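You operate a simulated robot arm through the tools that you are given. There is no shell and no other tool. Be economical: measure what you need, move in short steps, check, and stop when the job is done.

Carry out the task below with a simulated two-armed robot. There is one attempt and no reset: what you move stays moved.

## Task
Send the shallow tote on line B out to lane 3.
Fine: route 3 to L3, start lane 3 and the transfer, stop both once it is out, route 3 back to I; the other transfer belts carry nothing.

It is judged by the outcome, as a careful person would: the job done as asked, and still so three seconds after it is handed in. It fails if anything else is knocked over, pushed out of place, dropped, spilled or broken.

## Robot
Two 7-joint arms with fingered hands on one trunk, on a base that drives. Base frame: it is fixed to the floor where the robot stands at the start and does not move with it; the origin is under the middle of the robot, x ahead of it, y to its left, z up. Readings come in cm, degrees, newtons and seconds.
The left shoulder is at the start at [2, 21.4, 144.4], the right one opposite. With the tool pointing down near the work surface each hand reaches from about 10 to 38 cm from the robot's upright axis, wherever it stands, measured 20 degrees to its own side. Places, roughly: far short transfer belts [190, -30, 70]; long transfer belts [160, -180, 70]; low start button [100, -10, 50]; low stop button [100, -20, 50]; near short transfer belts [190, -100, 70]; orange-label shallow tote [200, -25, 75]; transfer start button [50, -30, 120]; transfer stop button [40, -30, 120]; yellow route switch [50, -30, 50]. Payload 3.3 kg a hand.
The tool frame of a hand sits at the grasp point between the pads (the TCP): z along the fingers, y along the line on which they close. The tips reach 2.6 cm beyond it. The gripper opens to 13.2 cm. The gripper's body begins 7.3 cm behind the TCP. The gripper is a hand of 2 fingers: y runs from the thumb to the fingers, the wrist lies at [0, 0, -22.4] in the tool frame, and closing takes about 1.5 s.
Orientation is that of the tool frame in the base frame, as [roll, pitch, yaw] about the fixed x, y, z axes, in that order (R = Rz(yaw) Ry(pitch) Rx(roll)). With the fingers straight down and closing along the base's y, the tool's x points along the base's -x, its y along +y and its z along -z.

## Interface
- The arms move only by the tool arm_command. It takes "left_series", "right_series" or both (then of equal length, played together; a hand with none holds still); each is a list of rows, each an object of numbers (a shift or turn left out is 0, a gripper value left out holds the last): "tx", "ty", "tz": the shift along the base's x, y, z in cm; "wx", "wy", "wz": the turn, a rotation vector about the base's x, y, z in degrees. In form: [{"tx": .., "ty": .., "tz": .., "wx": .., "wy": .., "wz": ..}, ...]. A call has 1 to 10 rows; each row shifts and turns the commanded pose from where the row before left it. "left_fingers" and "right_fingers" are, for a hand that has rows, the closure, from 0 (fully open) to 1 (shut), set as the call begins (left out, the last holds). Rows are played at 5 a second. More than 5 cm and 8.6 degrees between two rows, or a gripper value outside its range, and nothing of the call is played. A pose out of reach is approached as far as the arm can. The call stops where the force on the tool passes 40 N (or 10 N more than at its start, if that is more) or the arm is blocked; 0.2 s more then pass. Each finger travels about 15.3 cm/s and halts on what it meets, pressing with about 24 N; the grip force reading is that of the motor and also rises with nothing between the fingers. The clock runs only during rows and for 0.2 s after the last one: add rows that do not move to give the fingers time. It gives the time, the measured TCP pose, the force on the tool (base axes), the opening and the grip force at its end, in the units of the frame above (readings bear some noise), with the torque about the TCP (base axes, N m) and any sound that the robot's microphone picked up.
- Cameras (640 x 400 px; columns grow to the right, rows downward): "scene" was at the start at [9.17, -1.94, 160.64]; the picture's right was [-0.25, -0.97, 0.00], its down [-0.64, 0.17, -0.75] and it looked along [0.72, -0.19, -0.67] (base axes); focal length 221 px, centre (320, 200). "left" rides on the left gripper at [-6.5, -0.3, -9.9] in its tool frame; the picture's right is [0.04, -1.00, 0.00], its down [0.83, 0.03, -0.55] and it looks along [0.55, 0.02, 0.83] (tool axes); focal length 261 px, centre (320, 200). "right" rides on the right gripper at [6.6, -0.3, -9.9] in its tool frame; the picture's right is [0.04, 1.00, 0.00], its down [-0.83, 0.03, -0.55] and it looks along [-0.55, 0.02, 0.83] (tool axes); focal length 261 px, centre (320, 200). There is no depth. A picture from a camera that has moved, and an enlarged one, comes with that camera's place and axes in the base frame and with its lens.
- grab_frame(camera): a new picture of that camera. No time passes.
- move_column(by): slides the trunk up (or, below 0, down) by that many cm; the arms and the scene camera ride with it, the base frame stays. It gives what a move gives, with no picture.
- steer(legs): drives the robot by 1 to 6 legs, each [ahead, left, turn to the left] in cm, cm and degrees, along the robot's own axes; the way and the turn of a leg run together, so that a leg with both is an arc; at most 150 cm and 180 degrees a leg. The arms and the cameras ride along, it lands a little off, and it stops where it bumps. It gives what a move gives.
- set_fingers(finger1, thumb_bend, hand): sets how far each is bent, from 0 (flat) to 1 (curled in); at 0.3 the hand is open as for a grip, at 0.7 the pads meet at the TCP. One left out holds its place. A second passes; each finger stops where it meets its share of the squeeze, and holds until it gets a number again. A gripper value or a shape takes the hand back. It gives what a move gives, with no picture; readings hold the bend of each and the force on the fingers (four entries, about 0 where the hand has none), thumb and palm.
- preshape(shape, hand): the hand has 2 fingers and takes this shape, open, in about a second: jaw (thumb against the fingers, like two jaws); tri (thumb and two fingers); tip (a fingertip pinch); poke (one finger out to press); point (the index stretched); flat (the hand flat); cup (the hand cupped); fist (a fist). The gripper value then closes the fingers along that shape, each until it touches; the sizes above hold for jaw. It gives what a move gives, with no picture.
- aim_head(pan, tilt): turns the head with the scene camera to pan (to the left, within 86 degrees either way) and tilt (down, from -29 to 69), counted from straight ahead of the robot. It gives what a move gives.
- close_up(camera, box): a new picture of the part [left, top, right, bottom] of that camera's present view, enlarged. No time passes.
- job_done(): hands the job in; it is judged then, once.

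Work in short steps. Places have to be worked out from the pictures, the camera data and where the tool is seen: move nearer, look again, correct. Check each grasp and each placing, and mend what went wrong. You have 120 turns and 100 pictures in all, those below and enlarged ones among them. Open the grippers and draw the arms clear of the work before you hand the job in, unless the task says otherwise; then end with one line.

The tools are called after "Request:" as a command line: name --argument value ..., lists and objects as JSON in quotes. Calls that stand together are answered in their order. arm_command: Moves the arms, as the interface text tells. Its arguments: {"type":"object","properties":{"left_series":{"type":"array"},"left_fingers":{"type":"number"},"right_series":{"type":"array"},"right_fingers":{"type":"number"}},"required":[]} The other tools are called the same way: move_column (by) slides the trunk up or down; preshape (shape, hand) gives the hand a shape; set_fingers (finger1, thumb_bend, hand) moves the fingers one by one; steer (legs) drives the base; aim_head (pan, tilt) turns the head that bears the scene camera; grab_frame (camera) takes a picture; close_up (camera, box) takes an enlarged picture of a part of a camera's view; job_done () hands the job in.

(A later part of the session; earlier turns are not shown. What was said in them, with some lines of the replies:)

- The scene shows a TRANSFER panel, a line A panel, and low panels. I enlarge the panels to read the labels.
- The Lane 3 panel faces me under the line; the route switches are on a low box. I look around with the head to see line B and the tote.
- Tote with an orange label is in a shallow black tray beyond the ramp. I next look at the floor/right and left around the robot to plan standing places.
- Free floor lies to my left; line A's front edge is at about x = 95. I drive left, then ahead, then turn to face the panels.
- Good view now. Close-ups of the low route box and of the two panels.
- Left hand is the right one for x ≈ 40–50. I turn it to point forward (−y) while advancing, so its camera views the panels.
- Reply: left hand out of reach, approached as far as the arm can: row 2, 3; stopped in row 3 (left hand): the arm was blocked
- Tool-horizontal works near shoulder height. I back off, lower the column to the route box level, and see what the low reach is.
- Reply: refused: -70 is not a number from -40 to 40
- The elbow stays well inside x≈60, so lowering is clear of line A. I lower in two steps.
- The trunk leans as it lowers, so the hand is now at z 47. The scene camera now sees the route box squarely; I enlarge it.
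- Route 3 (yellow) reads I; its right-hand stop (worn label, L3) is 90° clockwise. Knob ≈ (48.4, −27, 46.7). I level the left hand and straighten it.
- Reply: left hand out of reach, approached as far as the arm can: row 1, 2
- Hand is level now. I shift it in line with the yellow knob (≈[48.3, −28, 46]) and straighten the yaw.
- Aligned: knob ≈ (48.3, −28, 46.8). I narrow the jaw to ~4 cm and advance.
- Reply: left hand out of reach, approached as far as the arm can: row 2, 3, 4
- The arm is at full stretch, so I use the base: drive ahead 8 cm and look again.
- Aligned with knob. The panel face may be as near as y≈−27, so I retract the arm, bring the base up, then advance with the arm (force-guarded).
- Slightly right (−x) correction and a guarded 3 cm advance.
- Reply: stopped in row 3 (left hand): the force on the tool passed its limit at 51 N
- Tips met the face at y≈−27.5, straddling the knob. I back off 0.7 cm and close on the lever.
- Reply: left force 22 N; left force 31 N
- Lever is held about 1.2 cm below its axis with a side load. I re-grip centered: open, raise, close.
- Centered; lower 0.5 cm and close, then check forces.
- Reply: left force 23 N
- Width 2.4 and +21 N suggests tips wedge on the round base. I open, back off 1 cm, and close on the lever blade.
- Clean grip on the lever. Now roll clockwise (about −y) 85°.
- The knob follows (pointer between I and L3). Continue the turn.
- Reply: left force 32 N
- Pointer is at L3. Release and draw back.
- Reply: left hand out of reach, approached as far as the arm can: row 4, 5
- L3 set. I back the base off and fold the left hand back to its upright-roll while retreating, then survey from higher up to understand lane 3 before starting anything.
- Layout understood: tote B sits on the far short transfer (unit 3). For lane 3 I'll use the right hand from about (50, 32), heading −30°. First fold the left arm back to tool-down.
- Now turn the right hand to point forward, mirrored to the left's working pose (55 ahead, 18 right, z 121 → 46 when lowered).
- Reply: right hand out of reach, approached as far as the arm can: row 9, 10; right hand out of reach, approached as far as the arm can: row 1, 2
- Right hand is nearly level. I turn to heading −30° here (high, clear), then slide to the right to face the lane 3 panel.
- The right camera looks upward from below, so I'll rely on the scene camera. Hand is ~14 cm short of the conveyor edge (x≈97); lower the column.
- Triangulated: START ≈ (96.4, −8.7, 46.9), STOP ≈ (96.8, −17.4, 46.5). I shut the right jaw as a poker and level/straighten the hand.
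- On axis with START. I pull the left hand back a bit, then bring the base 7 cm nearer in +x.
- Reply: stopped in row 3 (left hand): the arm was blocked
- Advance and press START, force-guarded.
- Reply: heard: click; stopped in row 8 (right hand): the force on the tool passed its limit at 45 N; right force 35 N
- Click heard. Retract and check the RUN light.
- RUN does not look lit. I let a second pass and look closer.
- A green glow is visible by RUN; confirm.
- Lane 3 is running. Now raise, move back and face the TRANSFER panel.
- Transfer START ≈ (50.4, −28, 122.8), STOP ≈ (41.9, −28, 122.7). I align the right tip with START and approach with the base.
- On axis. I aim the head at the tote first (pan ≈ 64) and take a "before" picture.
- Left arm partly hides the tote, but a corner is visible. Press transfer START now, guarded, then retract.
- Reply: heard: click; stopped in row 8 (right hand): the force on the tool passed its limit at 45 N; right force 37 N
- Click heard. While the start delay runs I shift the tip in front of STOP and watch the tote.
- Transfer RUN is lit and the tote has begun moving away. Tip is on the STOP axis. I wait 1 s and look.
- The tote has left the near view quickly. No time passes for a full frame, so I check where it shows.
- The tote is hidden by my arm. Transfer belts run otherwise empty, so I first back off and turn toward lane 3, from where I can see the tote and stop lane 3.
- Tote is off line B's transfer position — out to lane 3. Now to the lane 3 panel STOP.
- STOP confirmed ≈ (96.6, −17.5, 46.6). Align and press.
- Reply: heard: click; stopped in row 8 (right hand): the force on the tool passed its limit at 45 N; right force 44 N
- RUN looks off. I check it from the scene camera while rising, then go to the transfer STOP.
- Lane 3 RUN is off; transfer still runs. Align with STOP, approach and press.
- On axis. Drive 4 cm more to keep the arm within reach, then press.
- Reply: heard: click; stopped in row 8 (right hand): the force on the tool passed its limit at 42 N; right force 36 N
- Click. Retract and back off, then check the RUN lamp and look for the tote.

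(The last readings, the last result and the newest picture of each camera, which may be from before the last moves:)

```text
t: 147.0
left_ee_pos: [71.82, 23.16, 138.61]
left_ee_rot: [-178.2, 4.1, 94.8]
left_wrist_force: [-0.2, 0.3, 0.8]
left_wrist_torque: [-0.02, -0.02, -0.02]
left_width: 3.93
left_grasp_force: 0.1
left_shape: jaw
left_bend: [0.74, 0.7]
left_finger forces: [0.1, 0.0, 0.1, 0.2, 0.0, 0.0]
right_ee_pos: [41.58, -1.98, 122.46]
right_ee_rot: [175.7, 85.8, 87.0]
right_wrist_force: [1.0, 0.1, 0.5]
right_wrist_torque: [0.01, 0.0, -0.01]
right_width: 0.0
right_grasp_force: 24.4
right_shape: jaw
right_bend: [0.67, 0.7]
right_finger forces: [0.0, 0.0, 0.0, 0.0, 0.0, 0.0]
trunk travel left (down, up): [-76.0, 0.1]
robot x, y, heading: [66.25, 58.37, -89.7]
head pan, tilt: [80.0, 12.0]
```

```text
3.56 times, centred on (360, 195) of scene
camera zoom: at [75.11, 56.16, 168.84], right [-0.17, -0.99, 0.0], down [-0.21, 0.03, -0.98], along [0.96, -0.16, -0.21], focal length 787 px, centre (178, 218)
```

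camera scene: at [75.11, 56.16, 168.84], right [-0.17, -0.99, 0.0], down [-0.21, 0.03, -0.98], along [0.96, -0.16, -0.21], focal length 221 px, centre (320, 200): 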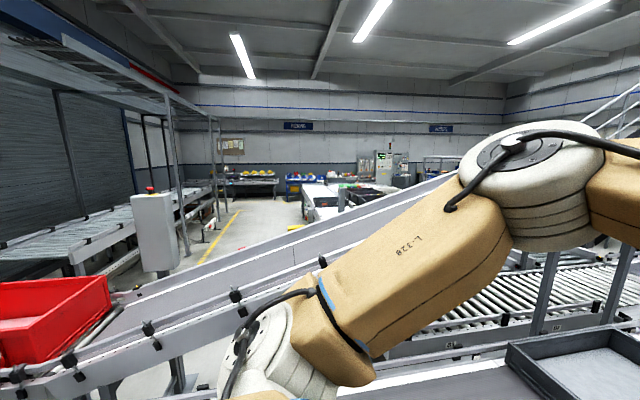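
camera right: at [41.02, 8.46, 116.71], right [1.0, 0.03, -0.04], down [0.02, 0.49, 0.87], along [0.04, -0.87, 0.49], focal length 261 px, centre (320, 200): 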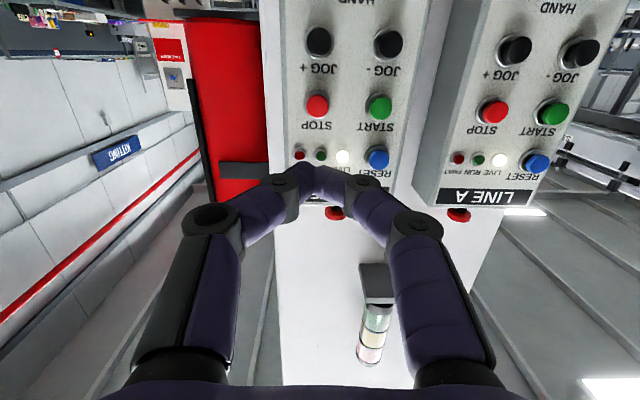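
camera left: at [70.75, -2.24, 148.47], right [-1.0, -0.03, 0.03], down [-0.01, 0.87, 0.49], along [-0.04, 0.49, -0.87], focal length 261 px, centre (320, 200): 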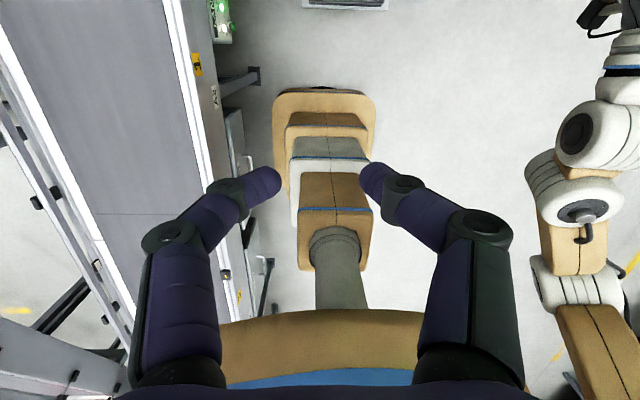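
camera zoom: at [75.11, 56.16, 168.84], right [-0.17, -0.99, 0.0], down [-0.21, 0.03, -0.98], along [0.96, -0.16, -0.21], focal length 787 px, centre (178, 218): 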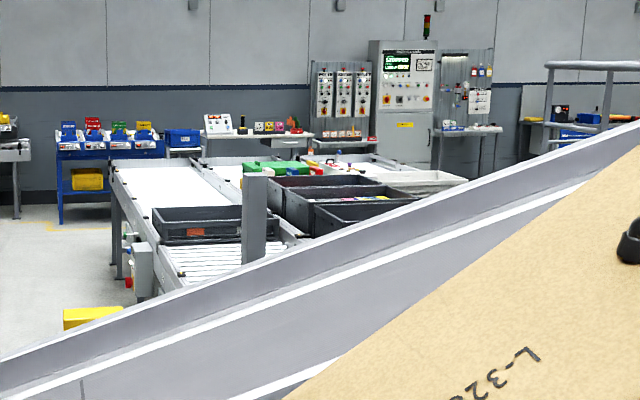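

The orange-label tote is out on lane 3, both RUN lamps off. Now route 3 back to I: fold the right arm and point the left hand forward again.

Request:
arm_command --left_series '[{"wx": -8.5, "ty": -2, "tz": -2, "tx": 2.5}, {"wx": -8.5, "ty": -2, "tz": -2, "tx": 2.5}, {"wx": -8.5, "ty": -2, "tz": -2, "tx": 2.5}, {"wx": -8.5, "ty": -2, "tz": -2, "tx": 2.5}, {"wx": -8.5, "ty": -2, "tz": -2, "tx": 2.5}, {"wx": -8.5, "ty": -2, "tz": -1.5}, {"wx": -8.5, "ty": -2, "tz": -1.5}, {"wx": -8.5, "ty": -2, "tz": -1.5}, {"wx": -8.5, "ty": -2, "tz": -1.5}, {"wx": -8.5, "ty": -2, "tz": -1.5}]' --right_series '[{"wx": 8.5, "ty": 2, "tz": 1.6}, {"wx": 8.5, "ty": 2, "tz": 1.6}, {"wx": 8.5, "ty": 2, "tz": 1.6}, {"wx": 8.5, "ty": 2, "tz": 1.6}, {"wx": 8.5, "ty": 2, "tz": 1.6}, {"wx": 8.5, "ty": 2.5, "tz": 1.6}, {"wx": 8.5, "ty": 2.5, "tz": 1.6}, {"wx": 8.5, "ty": 2.5, "tz": 1.6}, {"wx": 8.5, "ty": 2.5, "tz": 1.6}, {"wx": 8.5, "ty": 2.5, "tz": 1.6}]'

Request:
grab_frame --camera "left"

```text
t: 149.2
left_ee_pos: [84.49, 3.29, 121.26]
left_ee_rot: [-102.8, 85.1, 166.0]
left_wrist_force: [0.0, -0.2, -0.1]
left_wrist_torque: [0.02, 0.04, -0.04]
left_width: 3.93
left_grasp_force: 0.1
left_shape: jaw
left_bend: [0.74, 0.7]
left_finger forces: [0.0, 0.1, 0.0, 0.0, 0.1, 0.1]
left hand out of reach, approached as far as the arm can: row 10
right_ee_pos: [40.74, 10.69, 127.42]
right_ee_rot: [178.5, 34.6, 89.8]
right_wrist_force: [0.0, -0.1, 0.1]
right_wrist_torque: [0.02, 0.01, -0.03]
right_width: 0.0
right_grasp_force: 23.8
right_shape: jaw
right_bend: [0.67, 0.7]
right_finger forces: [0.0, 0.1, 0.1, 0.1, 0.1, 0.0]
right hand out of reach, approached as far as the arm can: row 6, 7, 8, 9, 10
trunk travel left (down, up): [-76.0, 0.1]
robot x, y, heading: [65.74, 58.68, -89.8]
head pan, tilt: [80.0, 12.0]
```

```text
24 pictures are left
camera left: at [84.85, 13.15, 128.08], right [-1.0, 0.02, 0.04], down [-0.02, 0.57, -0.82], along [-0.04, -0.82, -0.57], focal length 261 px, centre (320, 200)
```

left: 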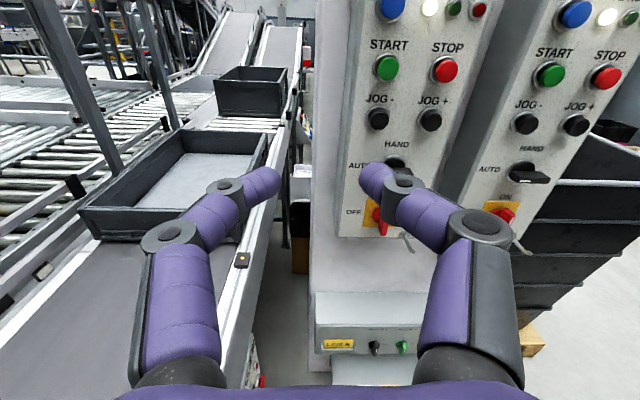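

Left hand is level. Slide right so it lines up with the yellow knob, lower the column.

Request:
steer --legs '[[0, -36.3, 0]]'

Request:
move_column --by -38

Request:
move_column --by -37

Request:
arm_command --left_series '[{"wy": -8.5}, {"wy": -8.5}, {"wy": -8.5}, {"wy": -8.5}, {"wy": -8.5}, {"wy": -8.5}, {"wy": -8.5}, {"wy": -8.5}, {"wy": -8.5}, {"wy": -8.5}]'

Request:
aim_head --pan 0 --tilt 40

Request:
grab_frame --camera "left"

Request:
grab_frame --camera "scene"

```text
t: 151.5
left_ee_pos: [47.89, 3.01, 121.35]
left_ee_rot: [-103.8, 85.0, 165.0]
left_wrist_force: [-0.7, 0.0, 0.6]
left_wrist_torque: [0.0, 0.01, 0.0]
left_width: 3.94
left_grasp_force: 0.0
left_shape: jaw
left_bend: [0.74, 0.7]
left_finger forces: [0.0, 0.0, 0.0, 0.0, 0.0, 0.0]
right_ee_pos: [4.15, 10.42, 127.44]
right_ee_rot: [178.3, 34.8, 89.9]
right_wrist_force: [-0.1, -0.2, -0.1]
right_wrist_torque: [-0.05, 0.0, -0.01]
right_width: 0.0
right_grasp_force: 23.9
right_shape: jaw
right_bend: [0.67, 0.7]
right_finger forces: [0.0, 0.1, 0.0, 0.0, 0.1, 0.0]
trunk travel left (down, up): [-76.0, 0.1]
robot x, y, heading: [29.55, 58.16, -89.2]
head pan, tilt: [80.0, 12.0]
```

```text
t: 155.2
left_ee_pos: [47.95, 3.11, 83.43]
left_ee_rot: [-103.6, 85.1, 165.3]
left_wrist_force: [0.1, 0.2, -1.1]
left_wrist_torque: [0.02, -0.05, -0.03]
left_width: 3.93
left_grasp_force: 0.1
left_shape: jaw
left_bend: [0.74, 0.7]
left_finger forces: [0.0, 0.0, 0.1, 0.0, 0.1, 0.0]
right_ee_pos: [4.2, 10.22, 87.45]
right_ee_rot: [178.6, 32.4, 89.8]
right_wrist_force: [-0.1, -0.6, -0.2]
right_wrist_torque: [0.0, 0.01, -0.02]
right_width: 0.0
right_grasp_force: 23.8
right_shape: jaw
right_bend: [0.67, 0.7]
right_finger forces: [0.1, 0.1, 0.1, 0.1, 0.0, 0.1]
trunk travel left (down, up): [-38.0, 38.1]
robot x, y, heading: [29.27, 58.96, -89.4]
head pan, tilt: [80.0, 12.0]
```

```text
t: 158.8
left_ee_pos: [47.89, 3.06, 46.32]
left_ee_rot: [-103.9, 85.1, 165.1]
left_wrist_force: [0.0, -0.5, 0.0]
left_wrist_torque: [-0.01, 0.02, 0.0]
left_width: 3.93
left_grasp_force: 0.1
left_shape: jaw
left_bend: [0.74, 0.7]
left_finger forces: [0.0, 0.0, 0.0, 0.1, 0.0, 0.0]
right_ee_pos: [4.27, 13.74, 35.69]
right_ee_rot: [178.7, 12.1, 89.9]
right_wrist_force: [-0.2, -1.1, 0.7]
right_wrist_torque: [0.01, -0.01, -0.01]
right_width: 0.02
right_grasp_force: 24.3
right_shape: jaw
right_bend: [0.67, 0.7]
right_finger forces: [0.0, 0.1, 0.0, 0.0, 0.1, 0.0]
trunk travel left (down, up): [-1.0, 75.1]
robot x, y, heading: [29.48, 58.17, -89.5]
head pan, tilt: [80.0, 12.0]
```

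```text
t: 161.0
left_ee_pos: [48.03, 3.0, 46.41]
left_ee_rot: [91.3, 9.6, 1.3]
left_wrist_force: [0.6, 0.1, 0.1]
left_wrist_torque: [0.03, -0.01, 0.0]
left_width: 3.94
left_grasp_force: 0.1
left_shape: jaw
left_bend: [0.74, 0.7]
left_finger forces: [0.0, 0.1, 0.0, 0.1, 0.0, 0.1]
right_ee_pos: [4.1, 13.82, 35.55]
right_ee_rot: [178.8, 12.2, 89.8]
right_wrist_force: [-0.2, -0.7, -0.7]
right_wrist_torque: [-0.03, -0.04, 0.0]
right_width: 0.02
right_grasp_force: 23.8
right_shape: jaw
right_bend: [0.67, 0.7]
right_finger forces: [0.0, 0.0, 0.0, 0.1, 0.1, 0.1]
trunk travel left (down, up): [-1.0, 75.1]
robot x, y, heading: [29.36, 58.05, -89.7]
head pan, tilt: [80.0, 12.0]
```

```text
t: 162.5
left_ee_pos: [47.96, 3.12, 46.29]
left_ee_rot: [91.3, 9.8, 1.3]
left_wrist_force: [0.0, 0.6, 0.0]
left_wrist_torque: [-0.01, -0.01, 0.0]
left_width: 3.92
left_grasp_force: 0.1
left_shape: jaw
left_bend: [0.74, 0.7]
left_finger forces: [0.0, 0.1, 0.0, 0.1, 0.0, 0.1]
right_ee_pos: [4.15, 13.82, 35.59]
right_ee_rot: [178.7, 12.2, 89.9]
right_wrist_force: [0.1, -0.2, 0.4]
right_wrist_torque: [-0.01, -0.04, 0.02]
right_width: 0.0
right_grasp_force: 23.9
right_shape: jaw
right_bend: [0.67, 0.7]
right_finger forces: [0.0, 0.1, 0.0, 0.0, 0.0, 0.1]
trunk travel left (down, up): [-1.0, 75.1]
robot x, y, heading: [29.47, 58.35, -89.8]
head pan, tilt: [0.0, 40.0]
```

```text
23 pictures are left
camera left: at [41.19, 12.93, 47.47], right [-0.13, 0.02, -0.99], down [0.82, 0.57, -0.1], along [0.56, -0.82, -0.09], focal length 261 px, centre (320, 200)
```

left: 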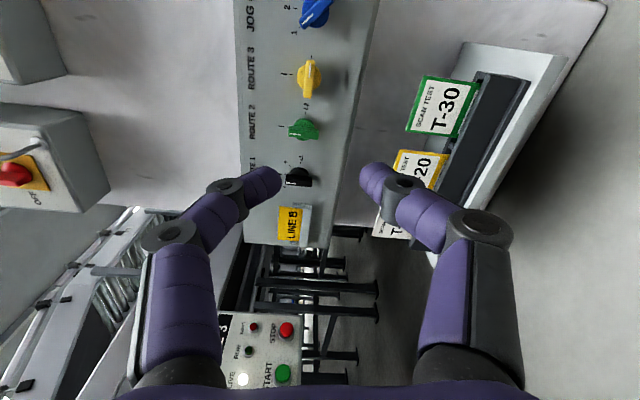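

```text
22 pictures are left
camera scene: at [29.66, 35.89, 88.03], right [-1.0, -0.01, 0.0], down [-0.01, 0.64, -0.77], along [0.01, -0.77, -0.64], focal length 221 px, centre (320, 200)
```

scene: 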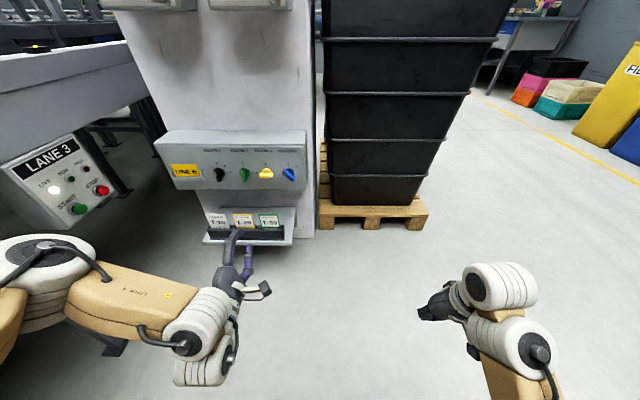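

Hand is rolled to match the lever at L3. Finish the roll (−8°) and drive 18 cm ahead.

Request:
arm_command --left_series '[{"wy": -8, "tz": 0.4}, {}]'

Request:
steer --legs '[[19, 0, 0]]'

Request:
grab_frame --camera "left"

```text
t: 163.1
left_ee_pos: [48.3, 2.17, 46.35]
left_ee_rot: [91.2, 1.6, 1.2]
left_wrist_force: [0.2, 1.2, 0.4]
left_wrist_torque: [0.0, 0.02, 0.0]
left_width: 3.96
left_grasp_force: 0.2
left_shape: jaw
left_bend: [0.74, 0.7]
left_finger forces: [0.0, 0.0, 0.1, 0.0, 0.0, 0.0]
left hand out of reach, approached as far as the arm can: row 1
right_ee_pos: [4.16, 13.75, 35.47]
right_ee_rot: [178.6, 12.2, 89.9]
right_wrist_force: [0.2, 0.2, -0.1]
right_wrist_torque: [-0.01, -0.01, -0.01]
right_width: 0.01
right_grasp_force: 23.9
right_shape: jaw
right_bend: [0.67, 0.7]
right_finger forces: [0.1, 0.0, 0.1, 0.0, 0.1, 0.1]
trunk travel left (down, up): [-1.0, 75.1]
robot x, y, heading: [29.42, 58.03, -89.3]
head pan, tilt: [0.0, 40.0]
```

```text
t: 164.7
left_ee_pos: [48.39, -16.91, 46.57]
left_ee_rot: [91.2, 1.8, 1.0]
left_wrist_force: [-0.6, -0.3, -0.3]
left_wrist_torque: [0.01, -0.02, 0.02]
left_width: 3.94
left_grasp_force: 0.0
left_shape: jaw
left_bend: [0.74, 0.7]
left_finger forces: [0.0, 0.0, 0.0, 0.0, 0.0, 0.0]
right_ee_pos: [4.42, -5.08, 35.63]
right_ee_rot: [178.7, 12.1, 89.9]
right_wrist_force: [-0.3, -0.4, 0.2]
right_wrist_torque: [0.0, 0.01, 0.02]
right_width: 0.01
right_grasp_force: 24.2
right_shape: jaw
right_bend: [0.67, 0.7]
right_finger forces: [0.1, 0.0, 0.0, 0.0, 0.0, 0.1]
trunk travel left (down, up): [-1.0, 75.1]
robot x, y, heading: [29.46, 39.07, -89.3]
head pan, tilt: [0.0, 40.0]
```

```text
21 pictures are left
camera left: at [41.53, -6.93, 46.63], right [0.01, 0.02, -1.0], down [0.82, 0.57, 0.02], along [0.57, -0.82, -0.01], focal length 261 px, centre (320, 200)
```

left: 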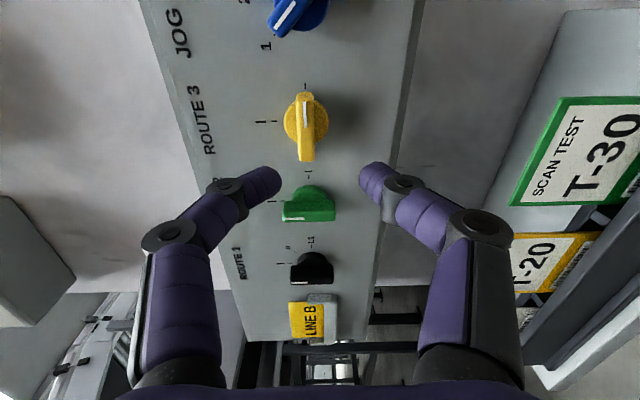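

Knob is dead ahead. Advance to the proven grip depth (y −23.1) with small corrections and close.

Request:
arm_command --left_series '[{"ty": -2, "tz": 0.3, "tx": -0.2}, {"ty": -2, "tz": 0.1}, {"ty": -1.5}, {"ty": -0.7}, {}]' --left_fingers 0.7

Request:
grab_frame --camera "left"

```text
t: 165.9
left_ee_pos: [48.18, -23.09, 46.77]
left_ee_rot: [91.2, 1.8, 1.0]
left_wrist_force: [-1.0, -0.3, -0.1]
left_wrist_torque: [0.02, -0.01, -0.03]
left_width: 3.96
left_grasp_force: 0.1
left_shape: jaw
left_bend: [0.74, 0.7]
left_finger forces: [0.0, 0.0, 0.0, 0.0, 0.0, 0.0]
right_ee_pos: [4.34, -5.22, 35.67]
right_ee_rot: [178.7, 12.2, 89.8]
right_wrist_force: [0.1, -0.6, -0.2]
right_wrist_torque: [-0.01, -0.01, -0.01]
right_width: 0.02
right_grasp_force: 23.9
right_shape: jaw
right_bend: [0.67, 0.7]
right_finger forces: [0.1, 0.0, 0.0, 0.1, 0.0, 0.0]
trunk travel left (down, up): [-1.0, 75.1]
robot x, y, heading: [29.23, 39.25, -89.1]
head pan, tilt: [0.0, 40.0]
```

```text
20 pictures are left
camera left: at [41.33, -13.18, 47.02], right [0.01, 0.02, -1.0], down [0.82, 0.57, 0.02], along [0.57, -0.82, -0.01], focal length 261 px, centre (320, 200)
```

left: 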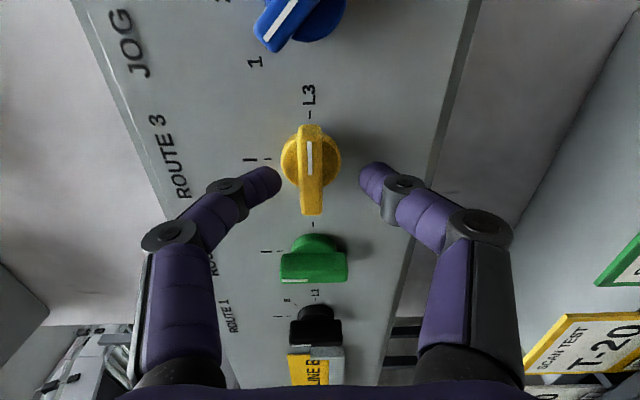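

Well placed. Nudge up 0.3, close.

Request:
arm_command --left_series '[{"tz": 0.3}, {}, {}, {}, {}]' --left_fingers 1

Request:
arm_command --left_series '[{"wy": 8.5}, {"wy": 8.5}, {"wy": 8.5}, {"wy": 8.5}, {"wy": 8.5}]'

Request:
grab_frame --camera "left"

```text
t: 167.1
left_ee_pos: [48.21, -23.08, 47.13]
left_ee_rot: [91.3, 1.8, 1.1]
left_wrist_force: [-0.1, -3.4, -4.2]
left_wrist_torque: [0.11, -0.02, 0.01]
left_width: 0.63
left_grasp_force: 24.3
left_shape: jaw
left_bend: [0.72, 0.7]
left_finger forces: [19.8, 0.0, 0.0, 0.0, 24.0, 0.1]
right_ee_pos: [4.36, -5.14, 35.54]
right_ee_rot: [178.8, 12.2, 90.0]
right_wrist_force: [0.8, -0.2, 0.7]
right_wrist_torque: [0.01, 0.0, 0.03]
right_width: 0.0
right_grasp_force: 24.2
right_shape: jaw
right_bend: [0.67, 0.7]
right_finger forces: [0.1, 0.1, 0.0, 0.0, 0.1, 0.0]
trunk travel left (down, up): [-1.0, 75.1]
robot x, y, heading: [29.65, 39.01, -89.4]
head pan, tilt: [0.0, 40.0]
```

```text
t: 168.3
left_ee_pos: [48.16, -22.95, 47.13]
left_ee_rot: [92.3, 44.5, 1.5]
left_wrist_force: [-8.7, -4.2, -4.3]
left_wrist_torque: [0.13, -0.06, -0.18]
left_width: 0.58
left_grasp_force: 24.3
left_shape: jaw
left_bend: [0.72, 0.7]
left_finger forces: [18.9, 0.1, 0.1, 0.0, 28.0, 0.1]
right_ee_pos: [4.24, -5.23, 35.54]
right_ee_rot: [178.7, 12.1, 89.8]
right_wrist_force: [0.1, -0.1, 0.5]
right_wrist_torque: [-0.01, 0.01, 0.02]
right_width: 0.0
right_grasp_force: 23.6
right_shape: jaw
right_bend: [0.67, 0.7]
right_finger forces: [0.0, 0.0, 0.0, 0.0, 0.0, 0.0]
trunk travel left (down, up): [-1.0, 75.1]
robot x, y, heading: [29.65, 39.22, -89.5]
head pan, tilt: [0.0, 40.0]
```

```text
19 pictures are left
camera left: at [43.14, -13.13, 51.82], right [-0.67, 0.02, -0.74], down [0.62, 0.57, -0.54], along [0.41, -0.82, -0.39], focal length 261 px, centre (320, 200)
```

left: 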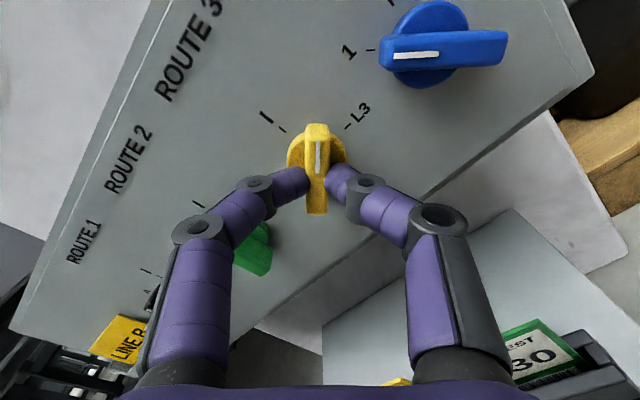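

Turning well; continue to the upright position.

Request:
arm_command --left_series '[{"wy": 8.5}, {"wy": 8.5}, {"wy": 8.5}, {"wy": 8.5}, {"wy": 8.5}, {"wy": 4}, {}]'

Request:
grab_frame --camera "left"

```text
t: 169.9
left_ee_pos: [48.11, -23.02, 47.27]
left_ee_rot: [-140.2, 88.6, 128.7]
left_wrist_force: [-15.0, -2.2, -2.9]
left_wrist_torque: [0.06, 0.03, -0.35]
left_width: 0.52
left_grasp_force: 24.1
left_shape: jaw
left_bend: [0.72, 0.69]
left_finger forces: [16.9, 0.0, 0.0, 0.1, 31.3, 0.1]
right_ee_pos: [4.31, -5.25, 35.6]
right_ee_rot: [178.6, 12.1, 89.7]
right_wrist_force: [0.0, -1.0, 0.5]
right_wrist_torque: [0.03, 0.02, 0.02]
right_width: 0.0
right_grasp_force: 24.3
right_shape: jaw
right_bend: [0.67, 0.7]
right_finger forces: [0.1, 0.0, 0.0, 0.0, 0.1, 0.0]
trunk travel left (down, up): [-1.0, 75.1]
robot x, y, heading: [29.63, 39.14, -89.5]
head pan, tilt: [0.0, 40.0]
```

```text
18 pictures are left
camera left: at [48.03, -13.13, 53.94], right [-1.0, 0.02, -0.02], down [0.03, 0.57, -0.82], along [0.0, -0.82, -0.57], focal length 261 px, centre (320, 200)
```

left: 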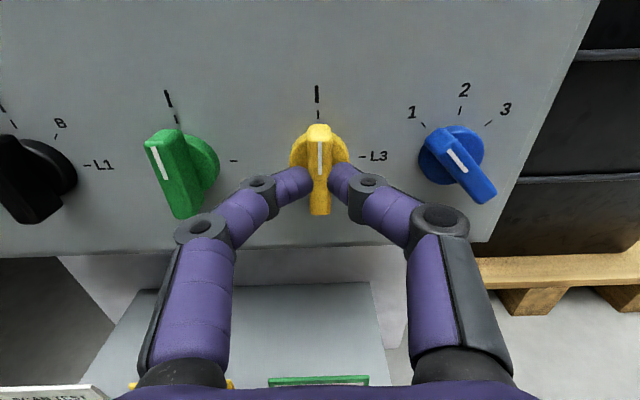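

Route 3 is back at I. Release, withdraw, and back the base off.

Request:
arm_command --left_series '[{}, {}, {"ty": 2}, {"ty": 2}, {}]' --left_fingers 0.7

Request:
steer --legs '[[-30, 0, 0]]'

Request:
close_up --camera "scene" --box '[140, 110, 330, 240]'

Request:
grab_frame --camera "scene"

```text
t: 171.1
left_ee_pos: [48.17, -18.99, 47.19]
left_ee_rot: [-142.2, 88.7, 126.7]
left_wrist_force: [-0.1, 0.5, 0.4]
left_wrist_torque: [0.0, 0.0, 0.0]
left_width: 3.93
left_grasp_force: 0.1
left_shape: jaw
left_bend: [0.74, 0.7]
left_finger forces: [0.0, 0.0, 0.0, 0.0, 0.0, 0.0]
right_ee_pos: [4.39, -5.2, 35.53]
right_ee_rot: [178.8, 12.2, 89.9]
right_wrist_force: [0.8, 0.2, 0.2]
right_wrist_torque: [0.02, -0.01, -0.02]
right_width: 0.01
right_grasp_force: 23.8
right_shape: jaw
right_bend: [0.67, 0.7]
right_finger forces: [0.0, 0.0, 0.1, 0.1, 0.0, 0.1]
trunk travel left (down, up): [-1.0, 75.1]
robot x, y, heading: [29.59, 39.39, -89.6]
head pan, tilt: [0.0, 40.0]
```

```text
t: 173.1
left_ee_pos: [47.97, 11.09, 47.14]
left_ee_rot: [-142.7, 88.6, 126.1]
left_wrist_force: [0.4, -0.5, 0.5]
left_wrist_torque: [0.02, 0.0, 0.01]
left_width: 3.93
left_grasp_force: 0.1
left_shape: jaw
left_bend: [0.74, 0.7]
left_finger forces: [0.0, 0.1, 0.0, 0.0, 0.0, 0.0]
right_ee_pos: [4.01, 24.86, 35.54]
right_ee_rot: [178.7, 12.3, 89.8]
right_wrist_force: [-1.0, -0.3, 0.3]
right_wrist_torque: [-0.01, 0.0, 0.01]
right_width: 0.01
right_grasp_force: 23.9
right_shape: jaw
right_bend: [0.67, 0.7]
right_finger forces: [0.0, 0.0, 0.1, 0.0, 0.0, 0.0]
trunk travel left (down, up): [-1.0, 75.1]
robot x, y, heading: [28.86, 69.48, -89.8]
head pan, tilt: [0.0, 40.0]
```

```text
3.08 times, centred on (235, 175) of scene
camera zoom: at [29.54, 46.79, 88.02], right [-1.0, -0.01, 0.0], down [0.0, 0.64, -0.77], along [0.01, -0.77, -0.64], focal length 681 px, centre (582, 277)
```

zoom: 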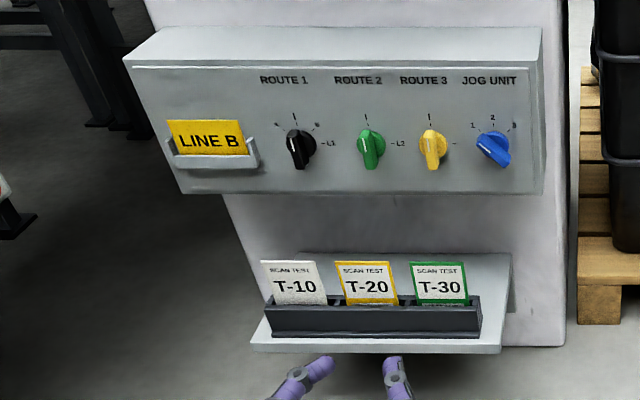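

```text
16 pictures are left
camera scene: at [29.54, 46.79, 88.02], right [-1.0, -0.01, 0.0], down [0.0, 0.64, -0.77], along [0.01, -0.77, -0.64], focal length 221 px, centre (320, 200)
```

scene: 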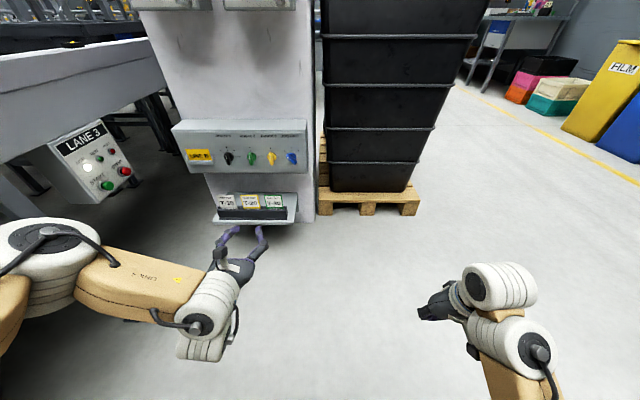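

All panels are as wanted. I open both grippers and take a last look at the transfer panel and tote.

Request:
arm_command --left_series '[{}, {}, {}, {}, {}]' --right_series '[{}, {}, {}, {}, {}]' --left_fingers 0 --right_fingers 0

Request:
move_column --by 40

Request:
move_column --by 34

Request:
grab_frame --camera "scene"

Request:
aim_head --pan 84 --tilt 10

Request:
grab_frame --camera "scene"

```text
t: 174.3
left_ee_pos: [47.9, 11.04, 47.32]
left_ee_rot: [-142.5, 88.6, 126.3]
left_wrist_force: [-0.4, 1.5, -0.6]
left_wrist_torque: [0.0, -0.04, 0.02]
left_width: 13.19
left_grasp_force: 0.1
left_shape: jaw
left_bend: [0.3, 0.3]
left_finger forces: [0.1, 0.2, 0.1, 0.0, 0.0, 0.0]
right_ee_pos: [3.96, 24.8, 35.69]
right_ee_rot: [178.6, 12.2, 89.8]
right_wrist_force: [0.0, 0.4, 0.5]
right_wrist_torque: [0.0, 0.01, -0.01]
right_width: 13.2
right_grasp_force: 0.2
right_shape: jaw
right_bend: [0.3, 0.3]
right_finger forces: [0.1, 0.0, 0.0, 0.0, 0.1, 0.1]
trunk travel left (down, up): [-1.0, 75.1]
robot x, y, heading: [29.21, 69.08, -89.6]
head pan, tilt: [0.0, 40.0]
```

```text
t: 178.1
left_ee_pos: [47.72, 10.74, 91.7]
left_ee_rot: [-11.7, 86.5, -102.8]
left_wrist_force: [0.0, 0.1, -0.4]
left_wrist_torque: [-0.02, -0.02, 0.0]
left_width: 13.2
left_grasp_force: 0.0
left_shape: jaw
left_bend: [0.3, 0.3]
left_finger forces: [0.1, 0.0, 0.1, 0.1, 0.0, 0.1]
right_ee_pos: [4.18, 24.75, 75.7]
right_ee_rot: [178.7, 12.2, 89.8]
right_wrist_force: [-0.5, 0.4, -0.6]
right_wrist_torque: [0.01, 0.0, -0.02]
right_width: 13.19
right_grasp_force: 0.0
right_shape: jaw
right_bend: [0.3, 0.3]
right_finger forces: [0.0, 0.1, 0.0, 0.1, 0.0, 0.0]
trunk travel left (down, up): [-41.0, 35.1]
robot x, y, heading: [29.7, 68.85, -89.8]
head pan, tilt: [0.0, 40.0]
```

```text
t: 181.5
left_ee_pos: [47.94, 10.89, 127.82]
left_ee_rot: [-6.8, 84.4, -98.1]
left_wrist_force: [1.0, 0.2, -0.4]
left_wrist_torque: [0.0, 0.0, 0.01]
left_width: 13.19
left_grasp_force: 0.1
left_shape: jaw
left_bend: [0.3, 0.3]
left_finger forces: [0.0, 0.0, 0.0, 0.0, 0.0, 0.1]
right_ee_pos: [4.01, 24.84, 109.55]
right_ee_rot: [178.8, 12.3, 89.9]
right_wrist_force: [0.5, 0.8, -0.6]
right_wrist_torque: [-0.02, 0.02, -0.04]
right_width: 13.19
right_grasp_force: 0.0
right_shape: jaw
right_bend: [0.3, 0.3]
right_finger forces: [0.0, 0.1, 0.1, 0.1, 0.1, 0.1]
trunk travel left (down, up): [-75.0, 1.1]
robot x, y, heading: [29.57, 69.31, -89.7]
head pan, tilt: [0.0, 40.0]
```

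```text
15 pictures are left
camera scene: at [29.44, 59.76, 163.39], right [-1.0, -0.01, 0.0], down [0.0, 0.64, -0.77], along [0.01, -0.77, -0.64], focal length 221 px, centre (320, 200)
```

scene: 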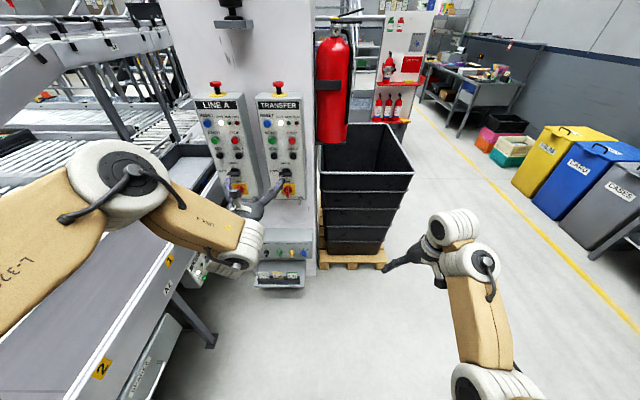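

```text
t: 183.1
left_ee_pos: [47.91, 10.82, 127.95]
left_ee_rot: [-6.9, 84.4, -98.0]
left_wrist_force: [1.6, 0.0, -0.5]
left_wrist_torque: [-0.03, -0.04, 0.01]
left_width: 13.19
left_grasp_force: 0.1
left_shape: jaw
left_bend: [0.3, 0.3]
left_finger forces: [0.1, 0.0, 0.0, 0.1, 0.0, 0.0]
right_ee_pos: [4.04, 24.78, 109.51]
right_ee_rot: [178.8, 12.2, 89.8]
right_wrist_force: [-0.6, 0.4, 0.9]
right_wrist_torque: [-0.01, 0.01, 0.0]
right_width: 13.17
right_grasp_force: 0.0
right_shape: jaw
right_bend: [0.3, 0.3]
right_finger forces: [0.1, 0.0, 0.0, 0.0, 0.0, 0.1]
trunk travel left (down, up): [-75.0, 1.1]
robot x, y, heading: [29.09, 69.32, -89.7]
head pan, tilt: [84.0, 10.0]
```

```text
14 pictures are left
camera scene: at [38.63, 67.35, 168.16], right [-0.1, -1.0, 0.0], down [-0.17, 0.02, -0.98], along [0.98, -0.1, -0.17], focal length 221 px, centre (320, 200)
```

scene: 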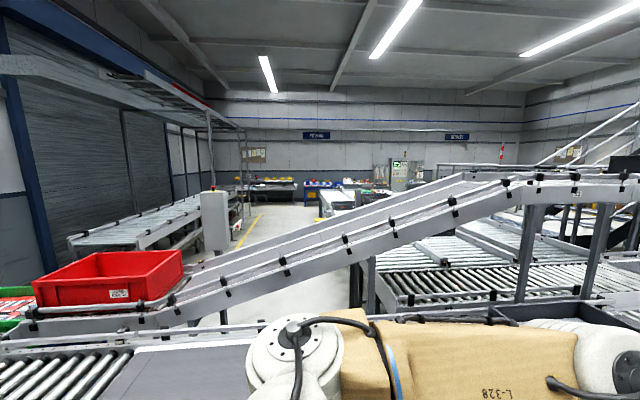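

Request:
close_up --camera "scene" --box '[290, 150, 490, 290]'

```text
2.86 times, centred on (390, 220) of scene
camera zoom: at [38.63, 67.35, 168.16], right [-0.1, -1.0, 0.0], down [-0.17, 0.02, -0.98], along [0.98, -0.1, -0.17], focal length 632 px, centre (120, 143)
```

zoom: 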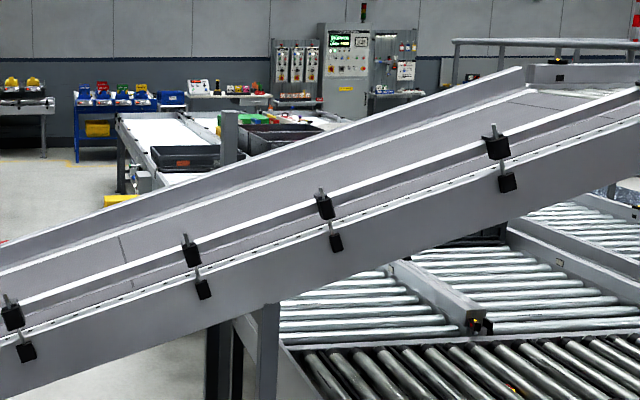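

The tote rests on lane 3, line B is clear at the transfer, everything is stopped and route 3 reads I. Handing in.

Request:
job_done

```text
The job is handed in.
```

The shallow orange-label tote from line B is out on lane 3. Lane 3 and the transfer are both stopped, and route 3 is back at I.
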